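You operate a simulated robot arm through the tools that you are given. There is no shell and no other tool.

You are at the controls of a simulated robot arm. One attempt, no reset.

JOB
Test that the stop button stops the running lines.
Fine: Isolator on, start, hit stop, twist it free, reset, isolator off, in that order. Keep the door shut and the selector at HAND. Where these are worked on the way, their far stop is far enough and under half their travel is too little: isolator.
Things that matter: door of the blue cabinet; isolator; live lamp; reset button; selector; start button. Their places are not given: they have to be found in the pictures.

Only the result counts: the job must be done as asked and must still hold three seconds after the hand-in. Knocking over, shifting, dropping, spilling or breaking anything else fails it.

ROBOT AND FRAMES
A 7-joint arm with a fingered hand, fixed in place. Base frame: the origin is on the floor under the middle of its stand, x ahead of it, y to its left, z up. Units: mm, degrees, N and s.
With the tool pointing down near the work surface it reaches from about 300 to 700 mm from the base axis. Its first joint turns from -166.0 to 166.0 degrees. Payload 4 kg.
The TCP is the grasp point between the finger pads, 26 mm short of the fingertips. In the tool frame z runs along the fingers and y along their closing line. The gripper opens to 156 mm; its body begins 73 mm behind the TCP. The gripper is a hand of 4 fingers: y runs from the thumb to the fingers, the wrist lies at [0, 0, -239] in the tool frame.
Orientation is told as [roll, pitch, yaw] about the base's x, y, z axes, in that order, counted from this pose: with the fingers straight down and closing along the base's y, the tool's x points along the base's -x, its y along +y and its z along -z.

CONTROLS
- The arm moves only by the tool drive_tool. Its argument "increments" is a list of rows, each a list of 2 entries, a list of its own where there are three numbers: the shift along the tool's x, y, z in cm, then the turn, a rotation vector about the tool's x, y, z in degrees. In form: [[[x, y, z], [wx, wy, wz]], ...]. A call has 1 to 20 rows; each row shifts and turns the commanded pose from where the row before left it, along the tool's axes as they then stand. A row lasts 0.2 s, in which the tool goes at most 50 mm and 8.6 degrees; a call with a longer step from one row to the next is refused whole. Where a pose cannot be reached the arm comes as near as it can. A force on the tool above 40 N (or 10 N above the force at the start of the call, whichever is more), or a blocked arm, ends the call early, and 0.2 s more pass. In this call time passes only in rows, and 0.2 s behind the last. The reply holds the time, the measured pose of the TCP, the force on the tool along the base axes, the opening and the grip force, in the units named above and with some noise, with the torque about the TCP (base axes, N m) and any sound that the robot's microphone picked up.
- Cameras (640 x 400 px; columns grow to the right, rows downward): "scene" is fixed at [219.4, 499.1, 1295.8]; the picture's right is [-0.42, -0.91, 0.00], its down [-0.74, 0.34, -0.58] and it looks along [0.52, -0.24, -0.82] (base axes); focal length 214 px, centre (320, 200). "wrist" rides on the gripper at [58, -58, -91] in the tool frame; the picture's right is [0.71, 0.71, 0.00], its down [-0.53, 0.53, -0.67] and it looks along [-0.47, 0.47, 0.74] (tool axes); focal length 265 px, centre (320, 200).
- snapshot(camera): a new picture of that camera. It takes no simulated time.
- set_fingers(finger1, finger2, finger3, thumb_bend): sets how far each is bent, from 0 (flat) to 1 (curled in); at 0.3 the hand is open as for a grip, at 0.7 the pads meet at the TCP. One left out holds its place. A second passes; each finger stops where it meets its share of the squeeze, and holds until it gets a number again. It is the only way to open and close the hand. It gives what a move gives, with no picture; readings hold the bend of each and the force on the fingers (four entries, about 0 where the hand has none), thumb and palm.
- measure_at(camera, pixels): for up to 12 pixels [column, row] of the newest picture of that camera ("zoom" is the newest enlarged one), the place [x, y, z] in the base frame of the surface seen there, good to about 2 mm. It takes no simulated time.
- close_up(camera, box): a new picture of the part [left, top, right, bottom] of that camera's present view, enlarged. It takes no simulated time.
- finish_job(): hands the job in; it is judged then, once.

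Unless the task says otherwise, let go and move clear before handing in.

The tools are called by a JSON object that holds its "op" and its "data". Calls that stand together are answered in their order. drive_tool: Moves the arm, as the interface text tells. Its arguments: {"type":"object","properties":{"increments":{"type":"array","items":{"type":"array"}}},"required":["increments"]} The other tools are called the same way: set_fingers (finger1, finger2, finger3, thumb_bend) moves the fingers one by one; snapshot (camera) takes a picture; measure_at (camera, pixels) gives the place of the surface under pixels of a picture; close_up (camera, box) takes an enlarged picture of a part of a camera's view; finish_job () hands the job in.

At the start:

```text
time: 0.0
tool_pos: [392.3, 283.0, 999.4]
ee_rot: [0.0, -0.1, 0.1]
ft_force: [0.7, -0.3, -0.5]
torque: [0.03, 0.02, 0.01]
gripper_width: 155.8
grip_force: 0.1
shape: jaw
bend: [0.3, 0.3, 0.3, 0.3]
finger forces: [0.0, 0.0, 0.0, 0.0, 0.1, 0.0]
```

scene: 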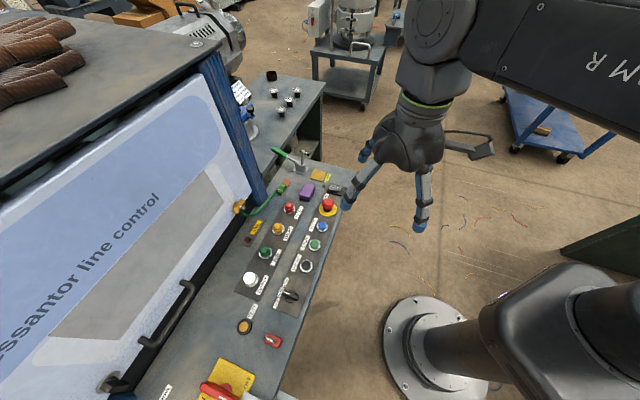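
wrist: 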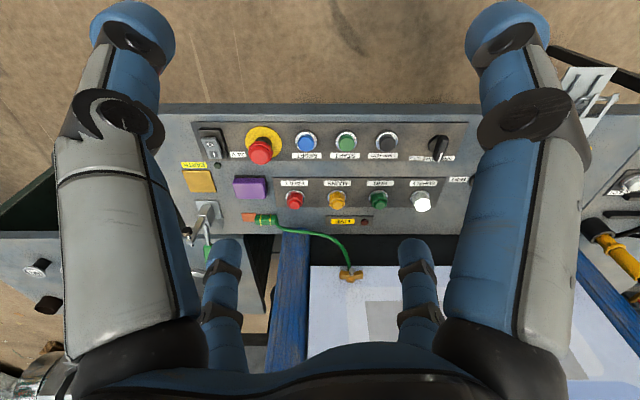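

The scene picture shows a desk panel with the emergency stop around (327,205), coloured buttons around (322,228), (315,245), (307,266), and a red/yellow isolator possibly at (225,380). I'll enlarge these areas to read the labels.

{"op": "close_up", "data": {"camera": "scene", "box": [220, 160, 380, 260]}}

{"op": "close_up", "data": {"camera": "scene", "box": [140, 300, 300, 400]}}

{"op": "close_up", "data": {"camera": "wrist", "box": [170, 110, 330, 210]}}

{"op": "close_up", "data": {"camera": "wrist", "box": [320, 110, 480, 210]}}

{"op": "close_up", "data": {"camera": "wrist", "box": [540, 40, 640, 300]}}

```text
4.00 times, centred on (300, 210) of scene
```

zoom: 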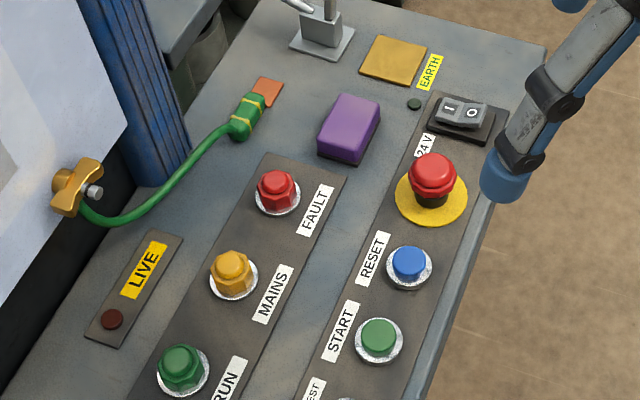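

```text
4.00 times, centred on (220, 350) of scene
```

zoom: 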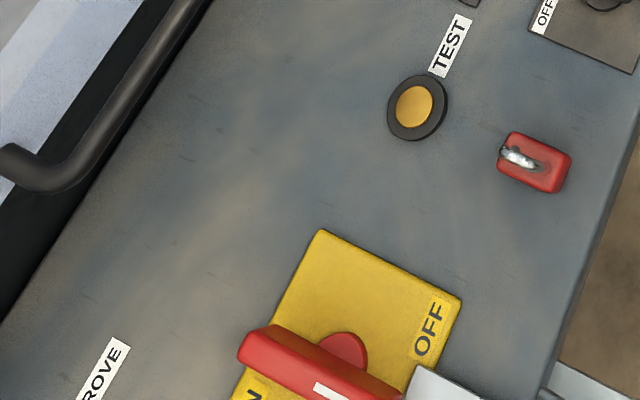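

```text
4.00 times, centred on (250, 160) of wrist
```

zoom: 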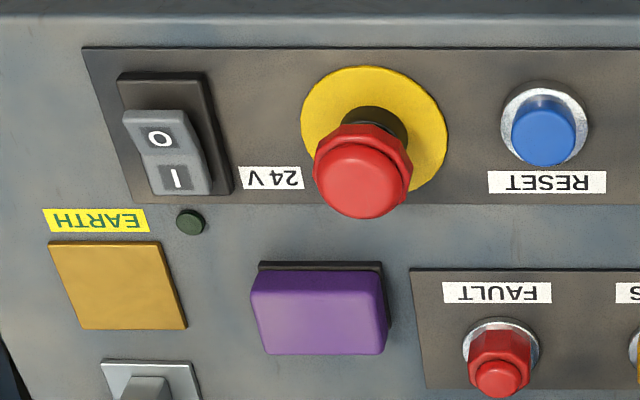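

```text
4.00 times, centred on (400, 160) of wrist
```

zoom: 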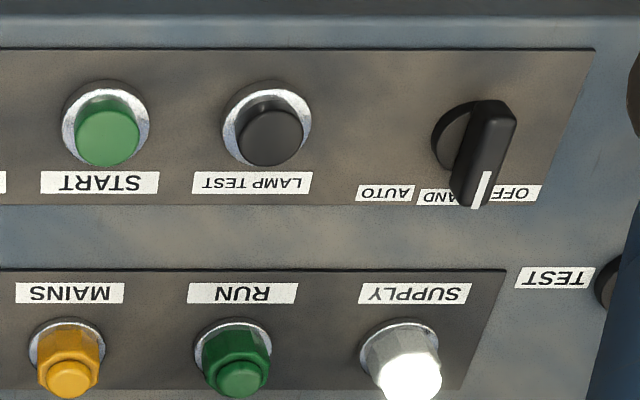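

```text
1.54 times, centred on (590, 170) of wrist
```

zoom: 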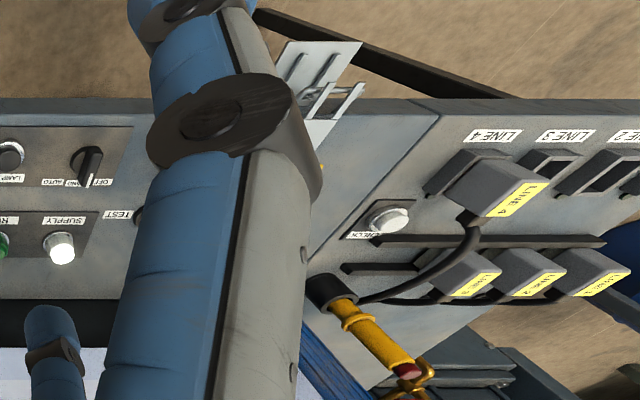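

The wrist close-ups read RESET (blue), START (green), LAMP TEST (black), a selector pointing near HAND/OFF, and there is also a red/yellow isolator cut off at the bottom edge of the scene picture. I'll measure the main parts now, both cameras.

{"op": "snapshot", "data": {"camera": "scene"}}

{"op": "measure_at", "data": {"camera": "scene", "pixels": [[328, 202], [322, 226], [314, 244], [306, 265], [291, 295], [245, 326], [273, 341], [225, 388], [248, 240], [300, 250], [230, 370], [180, 310]]}}

{"op": "measure_at", "data": {"camera": "wrist", "pixels": [[260, 153], [306, 143], [346, 142], [386, 142], [440, 145], [421, 202], [365, 222], [200, 145], [300, 110], [450, 110], [395, 165], [250, 187]]}}

{"op": "close_up", "data": {"camera": "scene", "box": [230, 240, 330, 302]}}

{"op": "close_up", "data": {"camera": "scene", "box": [180, 340, 280, 400]}}

```text
taken
```

scene: 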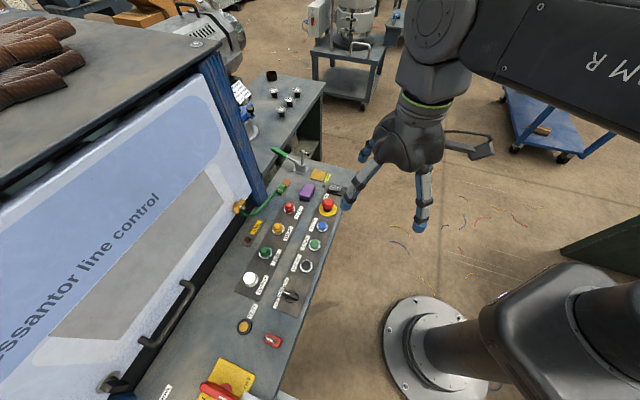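

```text
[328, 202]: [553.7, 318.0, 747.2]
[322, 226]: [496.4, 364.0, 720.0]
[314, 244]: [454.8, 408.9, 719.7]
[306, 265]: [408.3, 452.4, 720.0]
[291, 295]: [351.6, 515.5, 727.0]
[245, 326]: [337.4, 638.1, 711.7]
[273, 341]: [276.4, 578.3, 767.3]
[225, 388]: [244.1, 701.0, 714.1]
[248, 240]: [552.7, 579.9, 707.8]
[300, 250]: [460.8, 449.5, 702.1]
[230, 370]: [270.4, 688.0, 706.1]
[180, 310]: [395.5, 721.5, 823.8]
```

```text
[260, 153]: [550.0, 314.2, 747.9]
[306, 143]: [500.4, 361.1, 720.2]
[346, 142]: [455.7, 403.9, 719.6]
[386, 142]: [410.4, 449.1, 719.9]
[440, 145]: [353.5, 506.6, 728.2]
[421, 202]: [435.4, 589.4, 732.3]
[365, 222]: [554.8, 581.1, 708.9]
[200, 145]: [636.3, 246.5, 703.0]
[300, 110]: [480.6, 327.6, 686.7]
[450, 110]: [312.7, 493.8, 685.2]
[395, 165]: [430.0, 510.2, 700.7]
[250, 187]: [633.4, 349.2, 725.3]
```

```text
6.40 times, centred on (280, 271) of scene
```

zoom: 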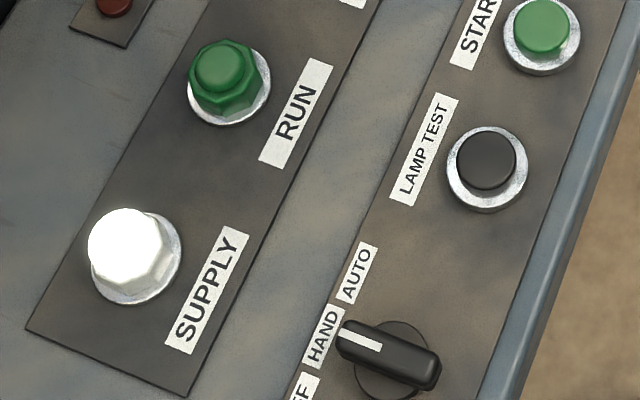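

```text
6.40 times, centred on (230, 370) of scene
```

zoom: 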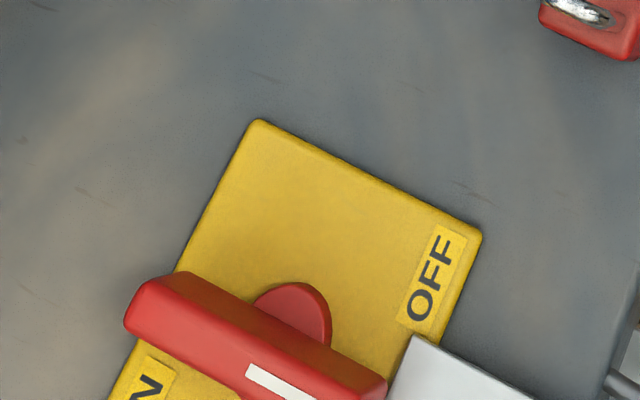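

The selector's white mark lies at HAND already, and the isolator bar (scene bottom, ~(225,388)) carries a white mark near OFF, but it's cut off. I'll move the hand back and yaw it to look at the isolator with the wrist camera.

{"op": "drive_tool", "data": {"increments": [[[4, 1, 0], [0, 0, 0]], [[4, 1, 0], [0, 0, 0]], [[4, 1, 0], [0, 0, 0]], [[2, 1, 0], [0, 0, 0]], [[0, 0, 0], [0, 0, -8]], [[0, 0, 0], [0, 0, -8]], [[0, 0, 0], [0, 0, -8]], [[0, 0, 0], [0, 0, -8]], [[0, 0, 0], [0, 0, -8]]]}}

{"op": "snapshot", "data": {"camera": "wrist"}}

{"op": "snapshot", "data": {"camera": "scene"}}

```text
time: 0.6
tool_pos: [379.8, 226.4, 1004.0]
ee_rot: [1.9, 0.9, -13.1]
ft_force: [-0.1, -1.0, 0.7]
torque: [0.01, 0.02, -0.04]
gripper_width: 156.0
grip_force: 0.1
shape: jaw
bend: [0.3, 0.3, 0.3, 0.3]
finger forces: [0.1, 0.0, 0.1, 0.0, 0.0, 0.0]
stopped in row 3: the arm was blocked; the commanded pose is now the measured one
```

```text
taken
```

wrist: 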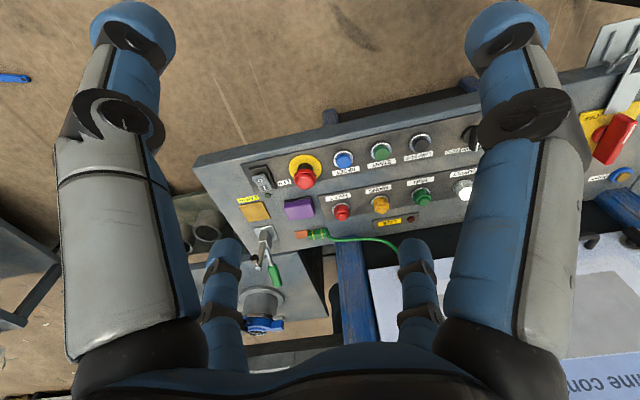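

```text
taken
```

scene: 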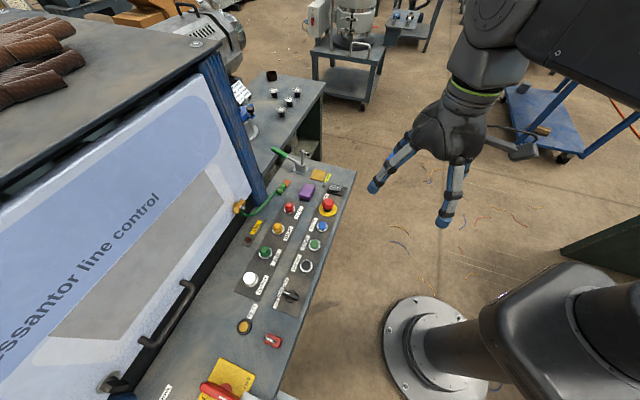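

The move stopped in row 3 ("blocked") with the hand having drifted to (380,226) and yaw −13. I'll try smaller, lower moves to see how the arm tracks.

{"op": "drive_tool", "data": {"increments": [[[0, 0, 2], [0, 0, 0]], [[0, 0, 2], [0, 0, 0]], [[0, 0, 2], [0, 0, 0]], [[0, 0, 2], [0, 0, 0]]]}}

```text
time: 1.6
tool_pos: [377.0, 230.0, 922.9]
ee_rot: [1.6, 0.8, -12.8]
ft_force: [0.6, -0.2, 0.4]
torque: [-0.01, 0.02, 0.01]
gripper_width: 156.0
grip_force: 0.0
shape: jaw
bend: [0.3, 0.3, 0.3, 0.3]
finger forces: [0.0, 0.0, 0.0, 0.0, 0.0, 0.0]
```

Straight-down motion tracks well. Now I'll yaw back and move sideways toward +y in gentle steps.

{"op": "drive_tool", "data": {"increments": [[[0, 2, 0], [0, 0, -4]], [[0, 2, 0], [0, 0, -4]], [[0, 2, 0], [0, 0, -4]], [[0, 2, 0], [0, 0, -4]]]}}

```text
time: 2.6
tool_pos: [389.0, 307.6, 925.8]
ee_rot: [2.1, 0.3, 3.1]
ft_force: [-0.4, -0.9, 0.4]
torque: [-0.03, 0.02, -0.01]
gripper_width: 155.9
grip_force: 0.1
shape: jaw
bend: [0.3, 0.3, 0.3, 0.3]
finger forces: [0.0, 0.0, 0.0, 0.1, 0.1, 0.0]
```

Tracking is fine. I'll swing around the base toward the isolator with matching yaw.

{"op": "drive_tool", "data": {"increments": [[[1.5, 1.9, 0], [0, 0, -4]], [[1.5, 1.9, 0], [0, 0, -4]], [[1.5, 1.9, 0], [0, 0, -4]], [[1.5, 1.9, 0], [0, 0, -4]], [[1.5, 1.9, 0], [0, 0, -4]], [[1.5, 1.9, 0], [0, 0, -4]]]}}

{"op": "snapshot", "data": {"camera": "wrist"}}

```text
time: 3.6
tool_pos: [381.5, 314.5, 934.4]
ee_rot: [3.4, -0.1, 7.7]
ft_force: [-0.5, 0.2, 0.0]
torque: [-0.01, 0.01, -0.03]
gripper_width: 155.9
grip_force: 0.0
shape: jaw
bend: [0.3, 0.3, 0.3, 0.3]
finger forces: [0.1, 0.0, 0.1, 0.0, 0.0, 0.0]
stopped in row 4: the arm was blocked; the commanded pose is now the measured one
```

```text
taken
```

wrist: 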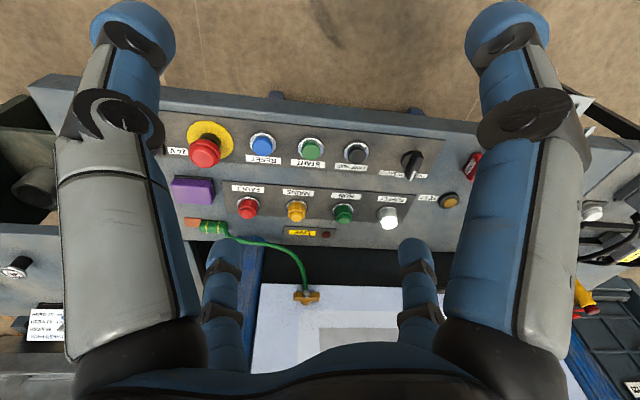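

Blocked again near (381,314). I'll look at the arm's posture from the scene camera and probe which direction is limited.

{"op": "snapshot", "data": {"camera": "scene"}}

{"op": "drive_tool", "data": {"increments": [[[0, 1.5, 0], [0, 0, 0]], [[0, 1.5, 0], [0, 0, 0]], [[0, 1.5, 0], [0, 0, 0]]]}}

```text
taken
```

scene: 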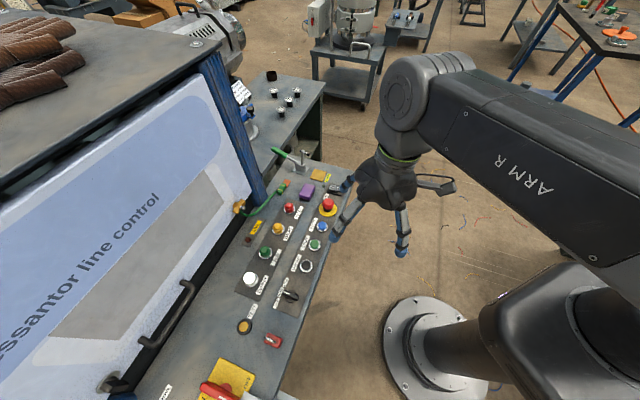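

```text
time: 4.4
tool_pos: [379.4, 356.4, 939.1]
ee_rot: [3.8, 0.0, 7.5]
ft_force: [0.6, -0.4, -0.5]
torque: [0.03, 0.0, -0.02]
gripper_width: 155.7
grip_force: 0.1
shape: jaw
bend: [0.3, 0.3, 0.3, 0.3]
finger forces: [0.1, 0.1, 0.0, 0.0, 0.0, 0.1]
```

Moving +y works (356 now). Next I'll test pure yaw, then pure −x.

{"op": "drive_tool", "data": {"increments": [[[0, 0, 0], [0, 0, -3]], [[0, 0, 0], [0, 0, -3]]]}}

{"op": "drive_tool", "data": {"increments": [[[1.0, 0, 0], [0, 0, 0]], [[1.0, 0, 0], [0, 0, 0]]]}}

```text
time: 5.0
tool_pos: [378.2, 355.9, 936.6]
ee_rot: [3.5, -0.4, 13.5]
ft_force: [0.0, 0.3, 0.1]
torque: [0.02, 0.02, 0.01]
gripper_width: 156.0
grip_force: 0.0
shape: jaw
bend: [0.3, 0.3, 0.3, 0.3]
finger forces: [0.0, 0.1, 0.0, 0.0, 0.1, 0.0]
```

```text
time: 5.8
tool_pos: [383.5, 325.7, 936.6]
ee_rot: [3.7, -0.4, 9.3]
ft_force: [-1.0, 0.4, -0.1]
torque: [0.02, 0.0, 0.01]
gripper_width: 155.8
grip_force: 0.0
shape: jaw
bend: [0.3, 0.3, 0.3, 0.3]
finger forces: [0.0, 0.1, 0.1, 0.0, 0.1, 0.0]
stopped in row 2: the arm was blocked; the commanded pose is now the measured one
```

Pure yaw works but going −x made the arm swing back the other way; it looks like a joint limit near azimuth ~44°. I'll measure the arm itself in the scene picture to understand its posture.

{"op": "snapshot", "data": {"camera": "scene"}}

{"op": "measure_at", "data": {"camera": "scene", "pixels": [[400, 340], [440, 390], [470, 350], [520, 320], [570, 280], [610, 330], [560, 180], [480, 120], [620, 240], [405, 90], [635, 150], [480, 380]]}}

```text
taken
```

scene: 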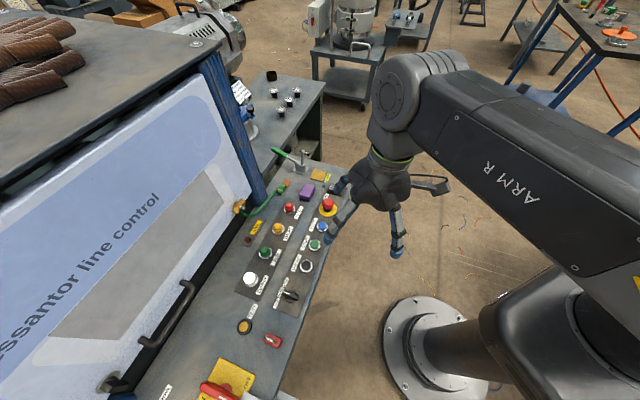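

```text
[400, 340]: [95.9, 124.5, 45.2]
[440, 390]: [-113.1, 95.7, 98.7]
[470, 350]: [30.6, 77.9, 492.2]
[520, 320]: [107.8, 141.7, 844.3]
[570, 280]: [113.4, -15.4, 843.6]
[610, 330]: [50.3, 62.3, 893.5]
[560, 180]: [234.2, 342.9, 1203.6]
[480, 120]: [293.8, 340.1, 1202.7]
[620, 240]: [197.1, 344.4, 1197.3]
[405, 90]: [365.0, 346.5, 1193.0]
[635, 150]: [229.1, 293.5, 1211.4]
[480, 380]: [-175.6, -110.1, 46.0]
```

The forearm runs along +x at y≈340, z≈1200 with the elbow out to the +y side, so the arm is in a folded posture. I'll move outward and down over the panel (to about (455,397,870)) where the arm is more stretched, then try going sideways.

{"op": "drive_tool", "data": {"increments": [[[-1.62, 1.17, 1.2], [0, 0, 0]], [[-1.62, 1.17, 1.2], [0, 0, 0]], [[-1.62, 1.17, 1.2], [0, 0, 0]], [[-1.62, 1.17, 1.2], [0, 0, 0]], [[-1.62, 1.17, 1.2], [0, 0, 0]]]}}

{"op": "snapshot", "data": {"camera": "scene"}}

```text
time: 7.0
tool_pos: [453.8, 402.8, 881.5]
ee_rot: [3.7, -0.5, 9.5]
ft_force: [-0.3, -0.7, -0.3]
torque: [-0.05, -0.04, 0.0]
gripper_width: 155.8
grip_force: 0.0
shape: jaw
bend: [0.3, 0.3, 0.3, 0.3]
finger forces: [0.1, 0.1, 0.0, 0.1, 0.0, 0.1]
```

```text
taken
```

scene: 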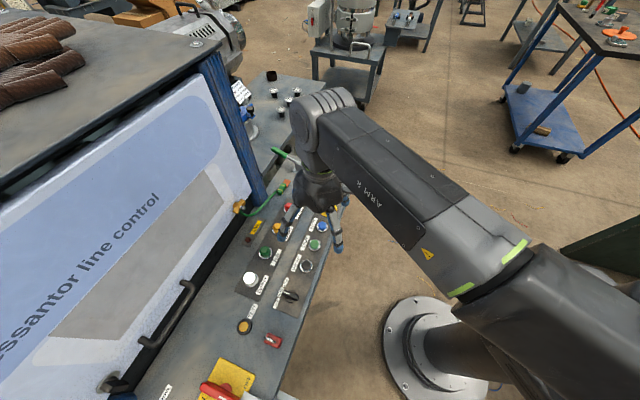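

The arm is more stretched now with the wrist over the panel. I'll try a small sideways move along the panel toward the isolator.

{"op": "drive_tool", "data": {"increments": [[[0.87, 1.22, 0], [0, 0, 0]], [[0.87, 1.22, 0], [0, 0, 0]], [[0.87, 1.22, 0], [0, 0, 0]], [[0.87, 1.22, 0], [0, 0, 0]]]}}

{"op": "measure_at", "data": {"camera": "scene", "pixels": [[540, 270], [500, 290], [480, 250], [400, 190], [330, 110], [600, 320], [450, 340], [310, 115]]}}

```text
time: 8.0
tool_pos: [407.9, 446.2, 884.5]
ee_rot: [3.6, -0.4, 9.5]
ft_force: [-0.1, -0.6, 0.7]
torque: [0.0, -0.02, -0.02]
gripper_width: 156.0
grip_force: 0.1
shape: jaw
bend: [0.3, 0.3, 0.3, 0.3]
finger forces: [0.0, 0.0, 0.0, 0.1, 0.0, 0.0]
```

```text
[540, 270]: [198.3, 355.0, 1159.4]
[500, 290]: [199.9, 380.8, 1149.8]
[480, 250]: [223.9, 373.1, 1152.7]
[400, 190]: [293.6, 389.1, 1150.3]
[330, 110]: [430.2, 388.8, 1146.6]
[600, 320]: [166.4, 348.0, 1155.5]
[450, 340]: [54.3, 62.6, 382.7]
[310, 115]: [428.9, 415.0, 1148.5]
```

That worked (now az ≈ 48°). Continue along the panel in steps.

{"op": "drive_tool", "data": {"increments": [[[1.17, 1.62, 0], [0, 0, 0]], [[1.17, 1.62, 0], [0, 0, 0]], [[1.17, 1.62, 0], [0, 0, 0]], [[1.17, 1.62, 0], [0, 0, 0]]]}}

{"op": "snapshot", "data": {"camera": "wrist"}}

{"op": "snapshot", "data": {"camera": "scene"}}

```text
time: 9.0
tool_pos: [353.4, 501.8, 888.7]
ee_rot: [3.6, -0.4, 9.5]
ft_force: [-0.2, 0.7, 0.7]
torque: [0.01, -0.03, -0.05]
gripper_width: 155.9
grip_force: 0.1
shape: jaw
bend: [0.3, 0.3, 0.3, 0.3]
finger forces: [0.1, 0.0, 0.0, 0.1, 0.0, 0.1]
```

```text
taken
```

wrist: 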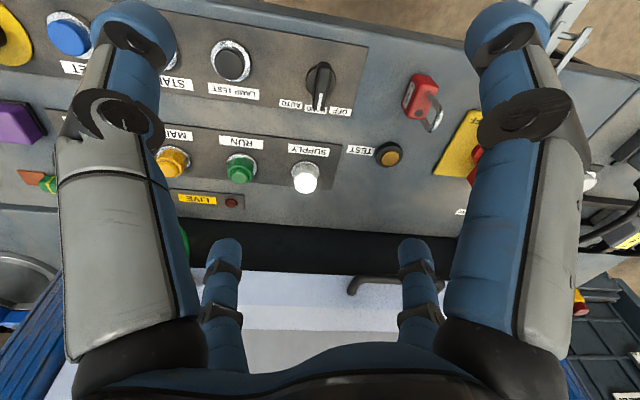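

```text
taken
```

scene: 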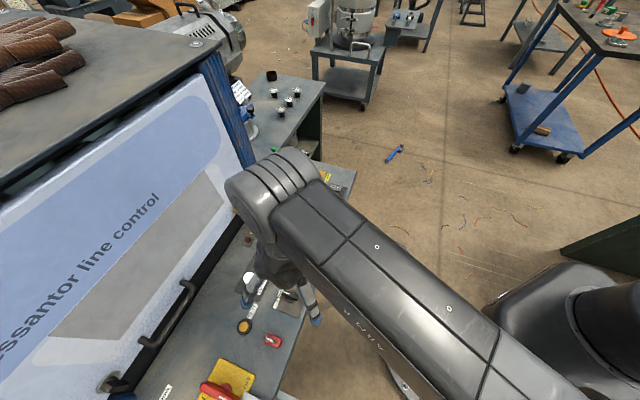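

The wrist view shows a red padlock lying at (418,95) and the yellow isolator plate at (460,150). I'll continue along the panel until the isolator is clearly in view.

{"op": "drive_tool", "data": {"increments": [[[1.17, 1.62, 0], [0, 0, 0]], [[1.17, 1.62, 0], [0, 0, 0]], [[1.17, 1.62, 0], [0, 0, 0]], [[1.17, 1.62, 0], [0, 0, 0]], [[1.17, 1.62, 0], [0, 0, 0]]]}}

{"op": "snapshot", "data": {"camera": "wrist"}}

```text
time: 10.2
tool_pos: [301.0, 565.7, 902.8]
ee_rot: [4.6, -0.3, 7.5]
ft_force: [-1.1, -0.1, -0.3]
torque: [-0.01, -0.03, 0.01]
gripper_width: 156.0
grip_force: 0.1
shape: jaw
bend: [0.3, 0.3, 0.3, 0.3]
finger forces: [0.1, 0.1, 0.0, 0.0, 0.0, 0.0]
```

```text
taken
```

wrist: 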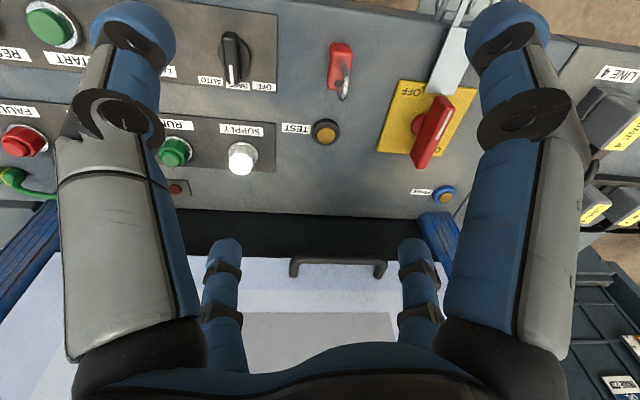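

The isolator is now visible at about (430,125). Enlarge and measure it.

{"op": "close_up", "data": {"camera": "wrist", "box": [320, 0, 480, 210]}}

{"op": "measure_at", "data": {"camera": "wrist", "pixels": [[440, 105], [422, 155], [432, 130], [437, 97], [418, 128], [405, 92], [400, 83], [378, 150], [440, 153], [449, 60], [445, 85], [465, 125]]}}

```text
1.90 times, centred on (400, 105) of wrist
```

zoom: 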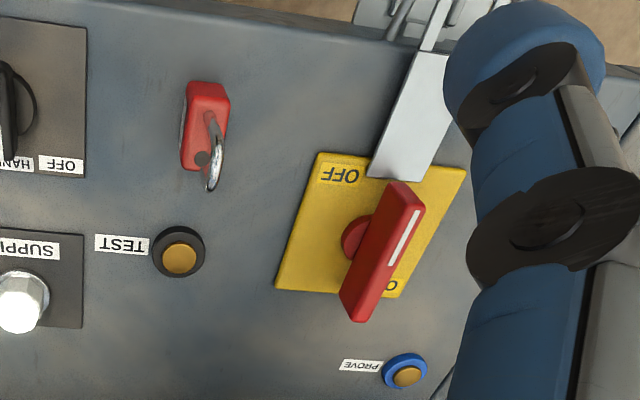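

```text
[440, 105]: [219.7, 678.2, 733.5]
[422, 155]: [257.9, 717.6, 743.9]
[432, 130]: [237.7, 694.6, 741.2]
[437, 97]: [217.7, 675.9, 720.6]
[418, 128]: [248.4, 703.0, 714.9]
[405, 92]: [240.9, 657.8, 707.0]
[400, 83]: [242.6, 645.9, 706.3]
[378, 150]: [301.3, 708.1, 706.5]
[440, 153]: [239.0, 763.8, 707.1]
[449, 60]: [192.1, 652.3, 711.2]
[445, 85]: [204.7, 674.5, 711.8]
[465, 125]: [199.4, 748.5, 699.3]
```

The isolator's bar runs front-to-back, its white mark at the robot-side end by OFF, and ON is at the far-left corner; bar centre ≈ (237,696,740). I'll check the arm's posture before deciding how to reach it.

{"op": "snapshot", "data": {"camera": "scene"}}

{"op": "drive_tool", "data": {"increments": [[[0, 0, 1], [0, 0, 0]], [[0, 0, 1], [-2, 0, 0]]]}}

```text
taken
```

scene: 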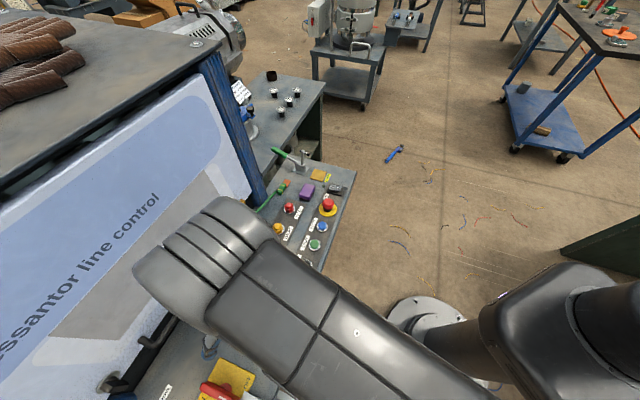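

```text
time: 11.0
tool_pos: [316.3, 558.9, 882.3]
ee_rot: [6.6, -0.3, 5.9]
ft_force: [0.1, 0.2, 0.6]
torque: [-0.02, -0.02, 0.0]
gripper_width: 155.7
grip_force: 0.0
shape: jaw
bend: [0.3, 0.3, 0.3, 0.3]
finger forces: [0.0, 0.1, 0.0, 0.1, 0.0, 0.1]
stopped in row 2: the arm was blocked; the commanded pose is now the measured one
```

The arm drifted back again when commanded farther round; I suspect the first joint sits near a limit in this posture. I'll take a closer look at the shoulder.

{"op": "snapshot", "data": {"camera": "scene"}}

{"op": "close_up", "data": {"camera": "scene", "box": [380, 230, 640, 400]}}

{"op": "measure_at", "data": {"camera": "scene", "pixels": [[500, 320], [540, 290], [560, 280], [600, 275], [590, 300], [610, 320], [630, 330], [620, 350], [600, 370], [560, 340], [530, 360], [635, 295]]}}

```text
taken
```

scene: 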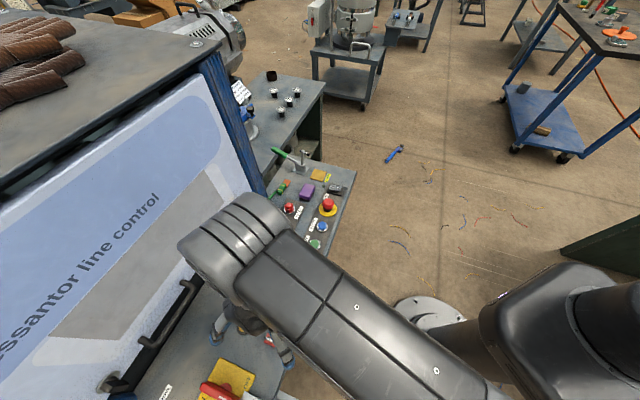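

```text
2.35 times, centred on (510, 315) of scene
```

zoom: 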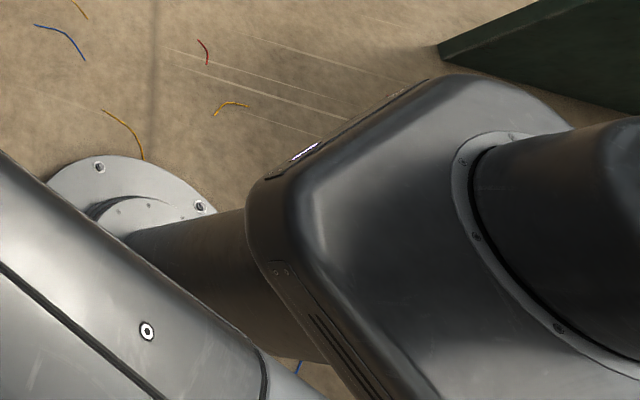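

```text
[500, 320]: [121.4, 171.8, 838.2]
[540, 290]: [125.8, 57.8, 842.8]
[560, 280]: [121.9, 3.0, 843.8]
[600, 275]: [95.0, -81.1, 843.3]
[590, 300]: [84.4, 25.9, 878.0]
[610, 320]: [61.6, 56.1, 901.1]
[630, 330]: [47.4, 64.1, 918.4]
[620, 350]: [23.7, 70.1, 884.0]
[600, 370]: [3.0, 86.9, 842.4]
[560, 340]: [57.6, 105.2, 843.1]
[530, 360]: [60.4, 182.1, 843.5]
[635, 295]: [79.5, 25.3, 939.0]
```

The column under the arm reaches z≈940 at radius ~80 about the base axis, so the shoulder is high (~1170) and the arm works like a horizontal elbow-out linkage. I'll measure the forearm line now.

{"op": "measure_at", "data": {"camera": "scene", "pixels": [[235, 240], [270, 260], [300, 280], [330, 310], [360, 340], [400, 370], [430, 385], [460, 395], [300, 330], [350, 380], [480, 390], [220, 225]]}}

```text
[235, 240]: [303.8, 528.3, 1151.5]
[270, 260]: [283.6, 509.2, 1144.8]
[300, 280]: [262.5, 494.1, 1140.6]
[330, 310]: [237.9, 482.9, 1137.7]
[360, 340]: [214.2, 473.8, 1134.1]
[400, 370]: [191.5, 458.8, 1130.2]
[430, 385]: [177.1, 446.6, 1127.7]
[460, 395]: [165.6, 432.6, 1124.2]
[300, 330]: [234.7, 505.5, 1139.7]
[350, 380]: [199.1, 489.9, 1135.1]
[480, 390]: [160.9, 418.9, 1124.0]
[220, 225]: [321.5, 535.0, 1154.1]
```

The forearm slopes from (304,528,1151) back toward an elbow near (−50,290), so the arm's limit seems to be how far the elbow can swing; stretching outward should allow more azimuth. I'll move outward ~40 mm, levelling the tool, then along the panel.

{"op": "drive_tool", "data": {"increments": [[[-1.17, 0.94, 0], [2.2, 0, 0]], [[-1.17, 0.94, 0], [2.2, 0, 0]], [[-0.78, 0.63, 0], [2.2, 0, 0]]]}}

```text
time: 11.8
tool_pos: [343.0, 586.0, 883.8]
ee_rot: [0.1, -0.5, 6.3]
ft_force: [-0.3, 0.0, 0.9]
torque: [0.01, 0.01, 0.01]
gripper_width: 156.1
grip_force: 0.1
shape: jaw
bend: [0.3, 0.3, 0.3, 0.3]
finger forces: [0.0, 0.0, 0.0, 0.0, 0.0, 0.0]
```

The tool is level at (343,586,884), as commanded. Now along the panel toward the isolator in small steps.

{"op": "drive_tool", "data": {"increments": [[[1.26, 1.56, 0], [0, 0, 0]], [[1.26, 1.56, 0], [0, 0, 0]], [[1.26, 1.56, 0], [0, 0, 0]], [[1.26, 1.56, 0], [0, 0, 0]]]}}

{"op": "snapshot", "data": {"camera": "wrist"}}

```text
time: 12.8
tool_pos: [282.2, 634.3, 883.4]
ee_rot: [0.1, -0.4, 6.1]
ft_force: [0.1, 0.0, 0.3]
torque: [0.01, 0.02, -0.01]
gripper_width: 156.0
grip_force: 0.1
shape: jaw
bend: [0.3, 0.3, 0.3, 0.3]
finger forces: [0.1, 0.0, 0.0, 0.0, 0.0, 0.1]
out of reach, approached as far as the arm can: row 3, 4
```

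```text
taken
```

wrist: 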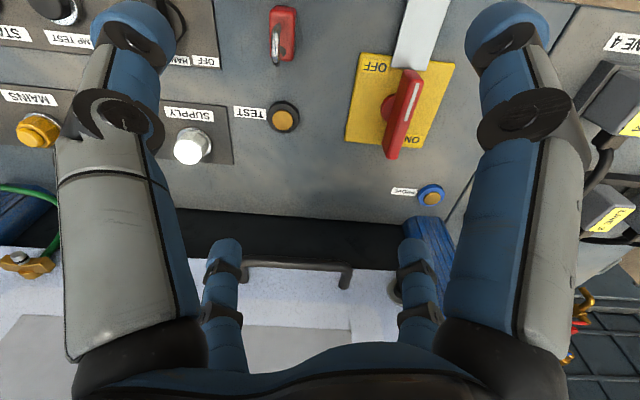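

Now "out of reach" at r≈694 with the tool vertical, so I'll have to tilt the fingers outward for the isolator. First precise geometry of the isolator from here.

{"op": "close_up", "data": {"camera": "wrist", "box": [330, 30, 470, 170]}}

{"op": "close_up", "data": {"camera": "wrist", "box": [240, 0, 460, 80]}}

```text
2.86 times, centred on (400, 100) of wrist
```

zoom: 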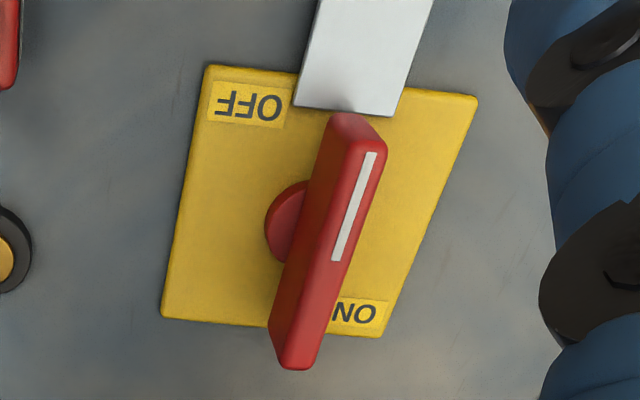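

```text
2.91 times, centred on (350, 40) of wrist
```

zoom: 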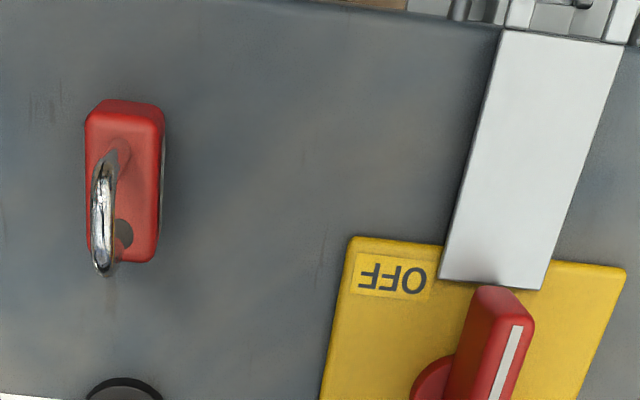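

The stripe marks the pointer end of the bar. I'll measure points along the bar's top, the plate corners, the padlock and the sliding plate.

{"op": "measure_at", "data": {"camera": "wrist", "pixels": [[418, 86], [406, 119], [415, 73], [396, 152], [388, 112], [362, 55], [452, 66], [345, 140], [420, 146], [284, 25], [278, 45], [407, 45]]}}

{"op": "measure_at", "data": {"camera": "zoom", "pixels": [[125, 180], [103, 200], [125, 110], [505, 345], [480, 295], [440, 385], [520, 330], [470, 330], [530, 40], [545, 285], [445, 275], [600, 40]]}}

```text
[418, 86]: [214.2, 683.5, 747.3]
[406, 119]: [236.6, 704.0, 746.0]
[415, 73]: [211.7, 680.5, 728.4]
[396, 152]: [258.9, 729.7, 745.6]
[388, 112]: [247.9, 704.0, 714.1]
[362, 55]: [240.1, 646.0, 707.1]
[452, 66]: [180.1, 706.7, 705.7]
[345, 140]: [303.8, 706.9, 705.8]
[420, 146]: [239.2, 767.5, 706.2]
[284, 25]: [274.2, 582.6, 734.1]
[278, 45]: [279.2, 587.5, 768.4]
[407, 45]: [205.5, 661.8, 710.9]
```

```text
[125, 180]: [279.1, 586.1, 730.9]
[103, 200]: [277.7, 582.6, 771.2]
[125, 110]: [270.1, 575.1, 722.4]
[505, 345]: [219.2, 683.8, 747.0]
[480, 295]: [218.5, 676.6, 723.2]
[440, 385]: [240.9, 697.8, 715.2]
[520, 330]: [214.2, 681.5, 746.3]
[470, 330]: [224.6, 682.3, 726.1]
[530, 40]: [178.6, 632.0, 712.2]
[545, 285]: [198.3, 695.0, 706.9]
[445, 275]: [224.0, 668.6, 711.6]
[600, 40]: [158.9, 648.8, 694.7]
```

Isolator hub is at about (240,706), radius 747 mm, bar top z≈746, bar about 75 mm long. I'll see how the arm is stretched now.

{"op": "snapshot", "data": {"camera": "scene"}}

{"op": "measure_at", "data": {"camera": "scene", "pixels": [[200, 280], [240, 300], [280, 330], [320, 350], [360, 370], [400, 385], [420, 395], [520, 390], [560, 395], [600, 390], [635, 380], [635, 250]]}}

```text
taken
```

scene: 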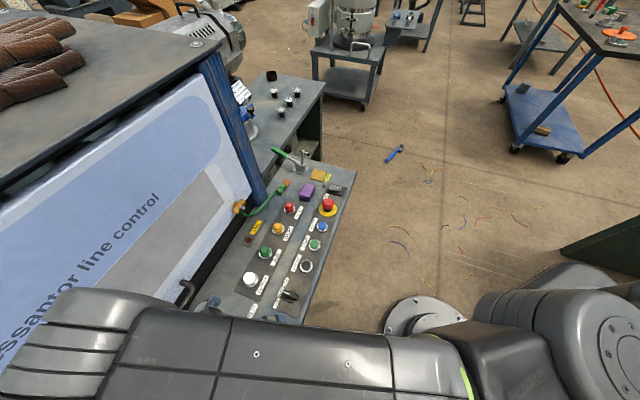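

```text
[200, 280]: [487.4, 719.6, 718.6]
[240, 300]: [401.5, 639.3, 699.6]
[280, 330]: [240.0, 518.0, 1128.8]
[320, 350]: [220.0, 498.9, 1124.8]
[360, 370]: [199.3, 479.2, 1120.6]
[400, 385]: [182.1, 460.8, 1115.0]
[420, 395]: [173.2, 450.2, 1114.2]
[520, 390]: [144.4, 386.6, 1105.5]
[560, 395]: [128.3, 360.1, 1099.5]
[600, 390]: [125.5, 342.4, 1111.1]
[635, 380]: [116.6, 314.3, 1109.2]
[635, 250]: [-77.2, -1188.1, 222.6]
```

The arm is now nearly straight, so at the isolator the tool must be tilted outward and I'd push the bar's end with a finger rather than grip it. I'll test the fingers: curl finger1 to see which one it is.

{"op": "set_fingers", "data": {"finger1": 1, "finger3": 0}}

{"op": "snapshot", "data": {"camera": "wrist"}}

```text
time: 13.8
tool_pos: [280.2, 634.0, 883.1]
ee_rot: [0.0, -0.4, 6.3]
ft_force: [0.8, 0.0, -0.7]
torque: [0.0, -0.01, 0.01]
gripper_width: 87.7
grip_force: 0.0
shape: fingers
bend: [1.0, 0.3, 0.01, 0.3]
finger forces: [0.0, 0.0, 0.0, 0.1, 0.1, 0.0]
```

```text
taken
```

wrist: 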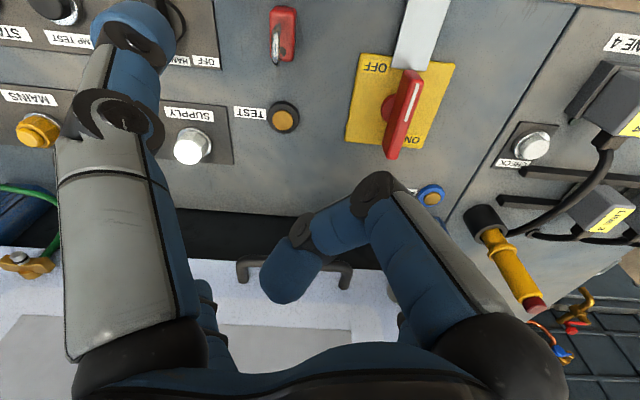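

finger1 is the near-right one in the wrist picture. Now test the others.

{"op": "set_fingers", "data": {"finger1": 0.3, "finger2": 0.3, "finger3": 0.3, "thumb_bend": 1}}

{"op": "snapshot", "data": {"camera": "wrist"}}

{"op": "set_fingers", "data": {"finger2": 1, "thumb_bend": 0.3}}

{"op": "snapshot", "data": {"camera": "wrist"}}

```text
time: 14.8
tool_pos: [280.0, 635.0, 883.8]
ee_rot: [0.1, -0.4, 6.2]
ft_force: [-0.6, 0.2, 0.0]
torque: [-0.06, 0.01, -0.01]
gripper_width: 85.7
grip_force: 0.0
shape: fingers
bend: [0.3, 0.3, 0.3, 1.0]
finger forces: [0.0, 0.1, 0.0, 0.0, 0.0, 0.1]
```

```text
taken
```

wrist: 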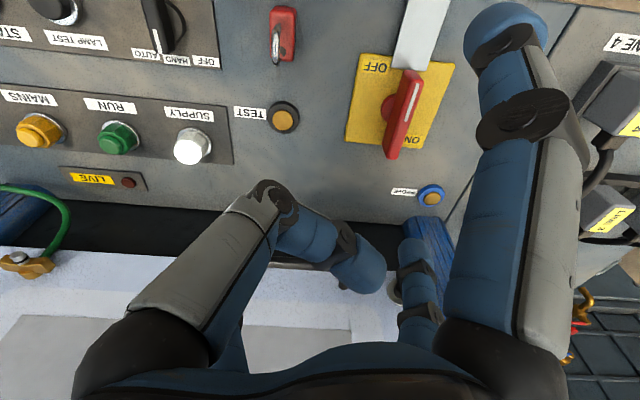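

```text
time: 15.8
tool_pos: [280.4, 634.0, 883.4]
ee_rot: [-0.1, -0.4, 6.2]
ft_force: [0.4, 0.0, 0.3]
torque: [0.03, 0.0, 0.01]
gripper_width: 106.3
grip_force: 0.1
shape: fingers
bend: [0.3, 1.0, 0.3, 0.3]
finger forces: [0.1, 0.1, 0.0, 0.0, 0.0, 0.1]
```

```text
taken
```

wrist: 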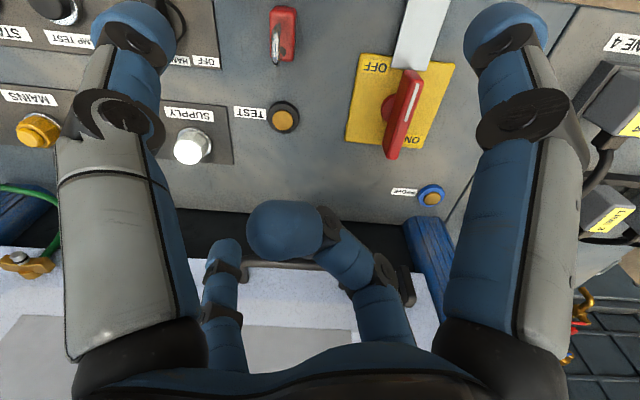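

Now I know the layout: finger1 at +x, finger2 at +y, finger3 at −x, thumb at −y of the tool. I'll close all to a pinch (0.7) as a poker and tilt the tool outward 30° about the TCP.

{"op": "set_fingers", "data": {"finger1": 0.7, "finger2": 0.7, "finger3": 0.7, "thumb_bend": 0.7}}

{"op": "drive_tool", "data": {"increments": [[[0, 0, 0], [-4.5, -2.2, 0]], [[0, 0, 0], [-4.5, -2.2, 0]], [[0, 0, 0], [-4.5, -2.2, 0]], [[0, 0, 0], [-4.5, -2.2, 0]], [[0, 0, 0], [-4.5, -2.2, 0]], [[0, 0, 0], [-4.5, -2.2, 0]]]}}

{"op": "snapshot", "data": {"camera": "wrist"}}

{"op": "snapshot", "data": {"camera": "scene"}}

```text
time: 16.8
tool_pos: [279.9, 634.8, 883.3]
ee_rot: [0.0, -0.4, 6.2]
ft_force: [0.2, -0.1, 0.7]
torque: [0.0, 0.03, 0.01]
gripper_width: 0.0
grip_force: 0.0
shape: fingers
bend: [0.68, 0.7, 0.68, 0.69]
finger forces: [0.0, 0.0, 0.0, 0.0, 0.0, 0.0]
```

```text
time: 18.0
tool_pos: [386.9, 581.8, 890.7]
ee_rot: [21.8, -10.0, -5.8]
ft_force: [-0.2, 0.5, -0.4]
torque: [0.01, 0.02, 0.02]
gripper_width: 0.0
grip_force: 0.0
shape: fingers
bend: [0.68, 0.7, 0.68, 0.7]
finger forces: [0.0, 0.0, 0.0, 0.1, 0.1, 0.1]
stopped in row 5: the arm was blocked; the commanded pose is now the measured one
```

```text
taken
```

wrist: 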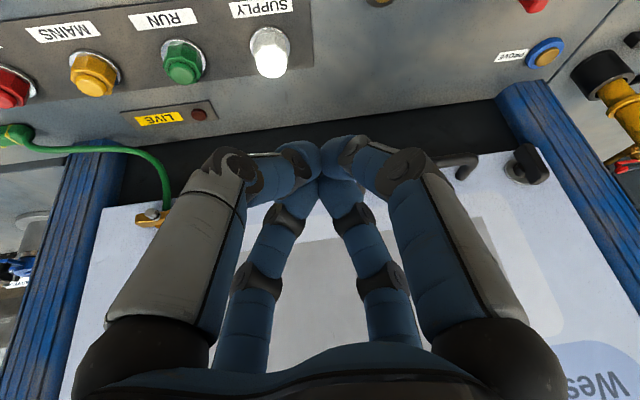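

```text
taken
```

scene: 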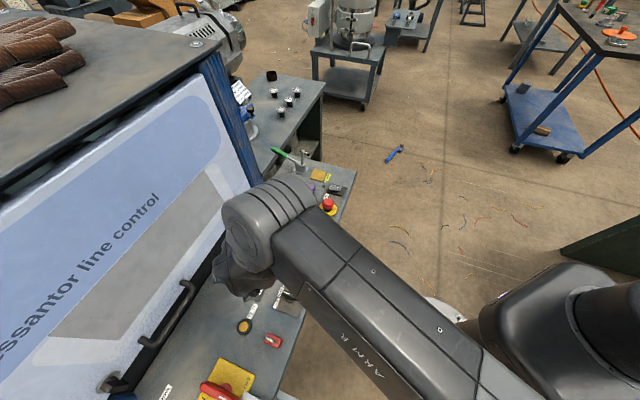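

The arm jumped sideways to (387,582,891) while tilting, so the posture limit is real (the arm's base block faces away from here). I'll check where elbow and forearm are now before moving anything.

{"op": "measure_at", "data": {"camera": "scene", "pixels": [[250, 215], [290, 250], [330, 280], [370, 310], [410, 340], [440, 360], [470, 380], [480, 350], [500, 375], [330, 320], [400, 380], [440, 395]]}}

{"op": "close_up", "data": {"camera": "scene", "box": [180, 150, 640, 400]}}

```text
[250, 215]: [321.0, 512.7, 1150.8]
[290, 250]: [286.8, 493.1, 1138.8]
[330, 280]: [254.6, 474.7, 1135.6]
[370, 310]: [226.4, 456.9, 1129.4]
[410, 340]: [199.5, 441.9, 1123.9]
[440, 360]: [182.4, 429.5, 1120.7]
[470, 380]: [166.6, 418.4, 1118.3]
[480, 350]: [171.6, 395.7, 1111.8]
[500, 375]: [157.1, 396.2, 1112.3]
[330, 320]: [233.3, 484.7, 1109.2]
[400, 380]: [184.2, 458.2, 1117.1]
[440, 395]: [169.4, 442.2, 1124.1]
```

```text
1.39 times, centred on (410, 275) of scene
```

zoom: 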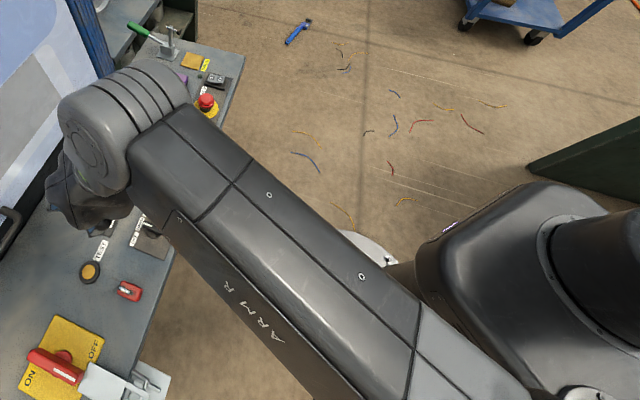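

The forearm lies left of the line to the hand with the elbow near its swing limit (~90° azimuth), so the wrist must stay at larger radius or smaller azimuth. I'll re-tilt the tool so the fingers lean toward az≈106°, which keeps the wrist further right, then move outward toward the isolator in small steps.

{"op": "drive_tool", "data": {"increments": [[[0, 0, 0], [0.4, 5.7, -0.25]], [[0, 0, 0], [0.4, 5.7, -0.25]], [[0, 0, 0], [0.4, 5.7, -0.25]]]}}

{"op": "drive_tool", "data": {"increments": [[[1.33, 0.48, 1.15], [0, 0, 0]], [[1.33, 0.48, 1.15], [0, 0, 0]], [[1.33, 0.48, 1.15], [0, 0, 0]], [[1.33, 0.48, 1.15], [0, 0, 0]]]}}

```text
time: 18.8
tool_pos: [384.7, 584.0, 891.9]
ee_rot: [20.5, 5.7, 1.3]
ft_force: [-0.5, 0.0, 1.0]
torque: [-0.01, 0.0, 0.01]
gripper_width: 0.0
grip_force: 0.1
shape: fingers
bend: [0.68, 0.7, 0.68, 0.7]
finger forces: [0.0, 0.0, 0.0, 0.0, 0.0, 0.0]
```

```text
time: 19.8
tool_pos: [326.8, 615.6, 860.7]
ee_rot: [20.5, 5.7, 1.3]
ft_force: [0.3, 0.4, 0.5]
torque: [0.0, 0.03, 0.0]
gripper_width: 0.0
grip_force: 0.0
shape: fingers
bend: [0.68, 0.7, 0.68, 0.7]
finger forces: [0.0, 0.0, 0.0, 0.0, 0.0, 0.0]
```

Exactly as predicted. Continue outward to (298,650,850), then (268,688,840).

{"op": "drive_tool", "data": {"increments": [[[1.37, 1.4, 1.2], [0, 0, 0]], [[1.37, 1.4, 1.2], [0, 0, 0]]]}}

{"op": "drive_tool", "data": {"increments": [[[1.4, 1.59, 1.27], [0, 0, 0]], [[1.4, 1.59, 1.27], [0, 0, 0]]]}}

{"op": "snapshot", "data": {"camera": "wrist"}}

```text
time: 20.4
tool_pos: [295.5, 651.1, 849.8]
ee_rot: [20.4, 5.7, 1.2]
ft_force: [-0.2, 0.0, 0.1]
torque: [0.0, 0.01, -0.02]
gripper_width: 0.0
grip_force: 0.0
shape: fingers
bend: [0.68, 0.7, 0.68, 0.7]
finger forces: [0.1, 0.1, 0.0, 0.0, 0.1, 0.0]
```

```text
time: 21.0
tool_pos: [268.9, 689.3, 840.6]
ee_rot: [20.5, 5.7, 1.2]
ft_force: [-0.1, -0.2, 0.3]
torque: [0.01, -0.03, 0.01]
gripper_width: 0.1
grip_force: 0.0
shape: fingers
bend: [0.68, 0.7, 0.68, 0.7]
finger forces: [0.1, 0.1, 0.1, 0.0, 0.0, 0.0]
```

```text
taken
```

wrist: 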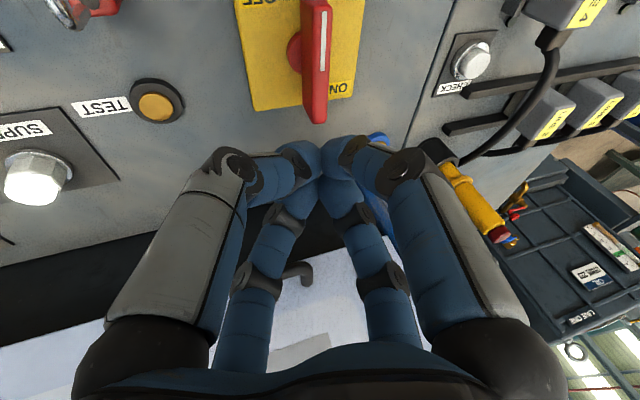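

Good. Next to (240,706,830) directly above the isolator.

{"op": "drive_tool", "data": {"increments": [[[1.37, 0.6, 0.92], [0, 0, 0]], [[1.37, 0.6, 0.92], [0, 0, 0]]]}}

{"op": "snapshot", "data": {"camera": "wrist"}}

{"op": "snapshot", "data": {"camera": "scene"}}

```text
time: 21.6
tool_pos: [239.4, 704.0, 829.9]
ee_rot: [20.5, 5.7, 1.2]
ft_force: [-0.1, 0.5, -0.1]
torque: [0.02, -0.01, 0.0]
gripper_width: 0.0
grip_force: 0.0
shape: fingers
bend: [0.68, 0.7, 0.68, 0.7]
finger forces: [0.0, 0.0, 0.1, 0.0, 0.1, 0.0]
```

```text
taken
```

wrist: 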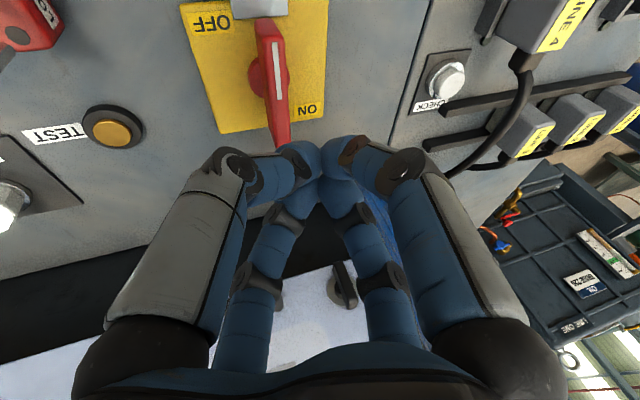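

```text
taken
```

scene: 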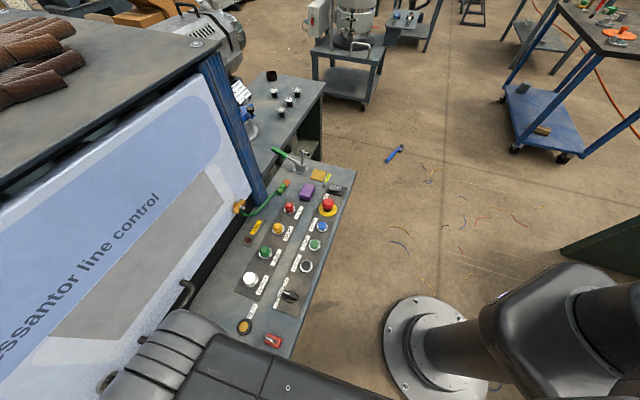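

The tool is right above the isolator hub with the tilt held. I'll test in free air whether the hand can turn about its axis by +90° (clockwise from above).

{"op": "drive_tool", "data": {"increments": [[[0, 0, 0], [0, 0, 8]], [[0, 0, 0], [0, 0, 8]], [[0, 0, 0], [0, 0, 8]], [[0, 0, 0], [0, 0, 8]], [[0, 0, 0], [0, 0, 8]]]}}

```text
time: 22.8
tool_pos: [240.3, 705.7, 830.7]
ee_rot: [13.3, 16.7, -33.9]
ft_force: [-0.5, -0.5, 0.6]
torque: [0.04, 0.02, -0.01]
gripper_width: 0.0
grip_force: 0.0
shape: fingers
bend: [0.68, 0.7, 0.68, 0.7]
finger forces: [0.1, 0.0, 0.0, 0.0, 0.1, 0.0]
out of reach, approached as far as the arm can: row 5
```

Limit at about −38° that way. I'll rotate the other way to see whether the hand can start at about +90° and turn to 0°.

{"op": "drive_tool", "data": {"increments": [[[0, 0, 0], [0, 0, -8]], [[0, 0, 0], [0, 0, -8]], [[0, 0, 0], [0, 0, -8]], [[0, 0, 0], [0, 0, -8]], [[0, 0, 0], [0, 0, -7]], [[0, 0, 0], [0, 0, -8]], [[0, 0, 0], [0, 0, -8]], [[0, 0, 0], [0, 0, -8]], [[0, 0, 0], [0, 0, -8]], [[0, 0, 0], [0, 0, -8]]]}}

{"op": "drive_tool", "data": {"increments": [[[0, 0, 0], [0, 0, -8]], [[0, 0, 0], [0, 0, -8]], [[0, 0, 0], [0, 0, -8]], [[0, 0, 0], [0, 0, -8]], [[0, 0, 0], [0, 0, -8]], [[0, 0, 0], [0, 0, -8]], [[0, 0, 0], [0, 0, -2]]]}}

{"op": "snapshot", "data": {"camera": "wrist"}}

```text
time: 25.0
tool_pos: [239.6, 705.3, 831.5]
ee_rot: [19.0, -9.5, 41.8]
ft_force: [-0.5, -0.6, -0.4]
torque: [-0.01, -0.02, -0.01]
gripper_width: 0.0
grip_force: 0.0
shape: fingers
bend: [0.68, 0.7, 0.68, 0.7]
finger forces: [0.0, 0.0, 0.0, 0.0, 0.1, 0.0]
```

```text
time: 26.6
tool_pos: [240.3, 705.1, 831.6]
ee_rot: [4.9, -20.7, 92.5]
ft_force: [-0.7, -0.7, 0.4]
torque: [0.03, -0.03, 0.01]
gripper_width: 0.3
grip_force: 0.1
shape: fingers
bend: [0.68, 0.7, 0.68, 0.7]
finger forces: [0.0, 0.1, 0.1, 0.0, 0.0, 0.0]
```

```text
taken
```

wrist: 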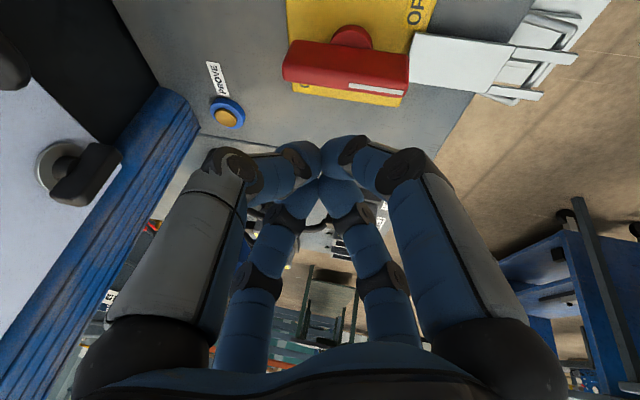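

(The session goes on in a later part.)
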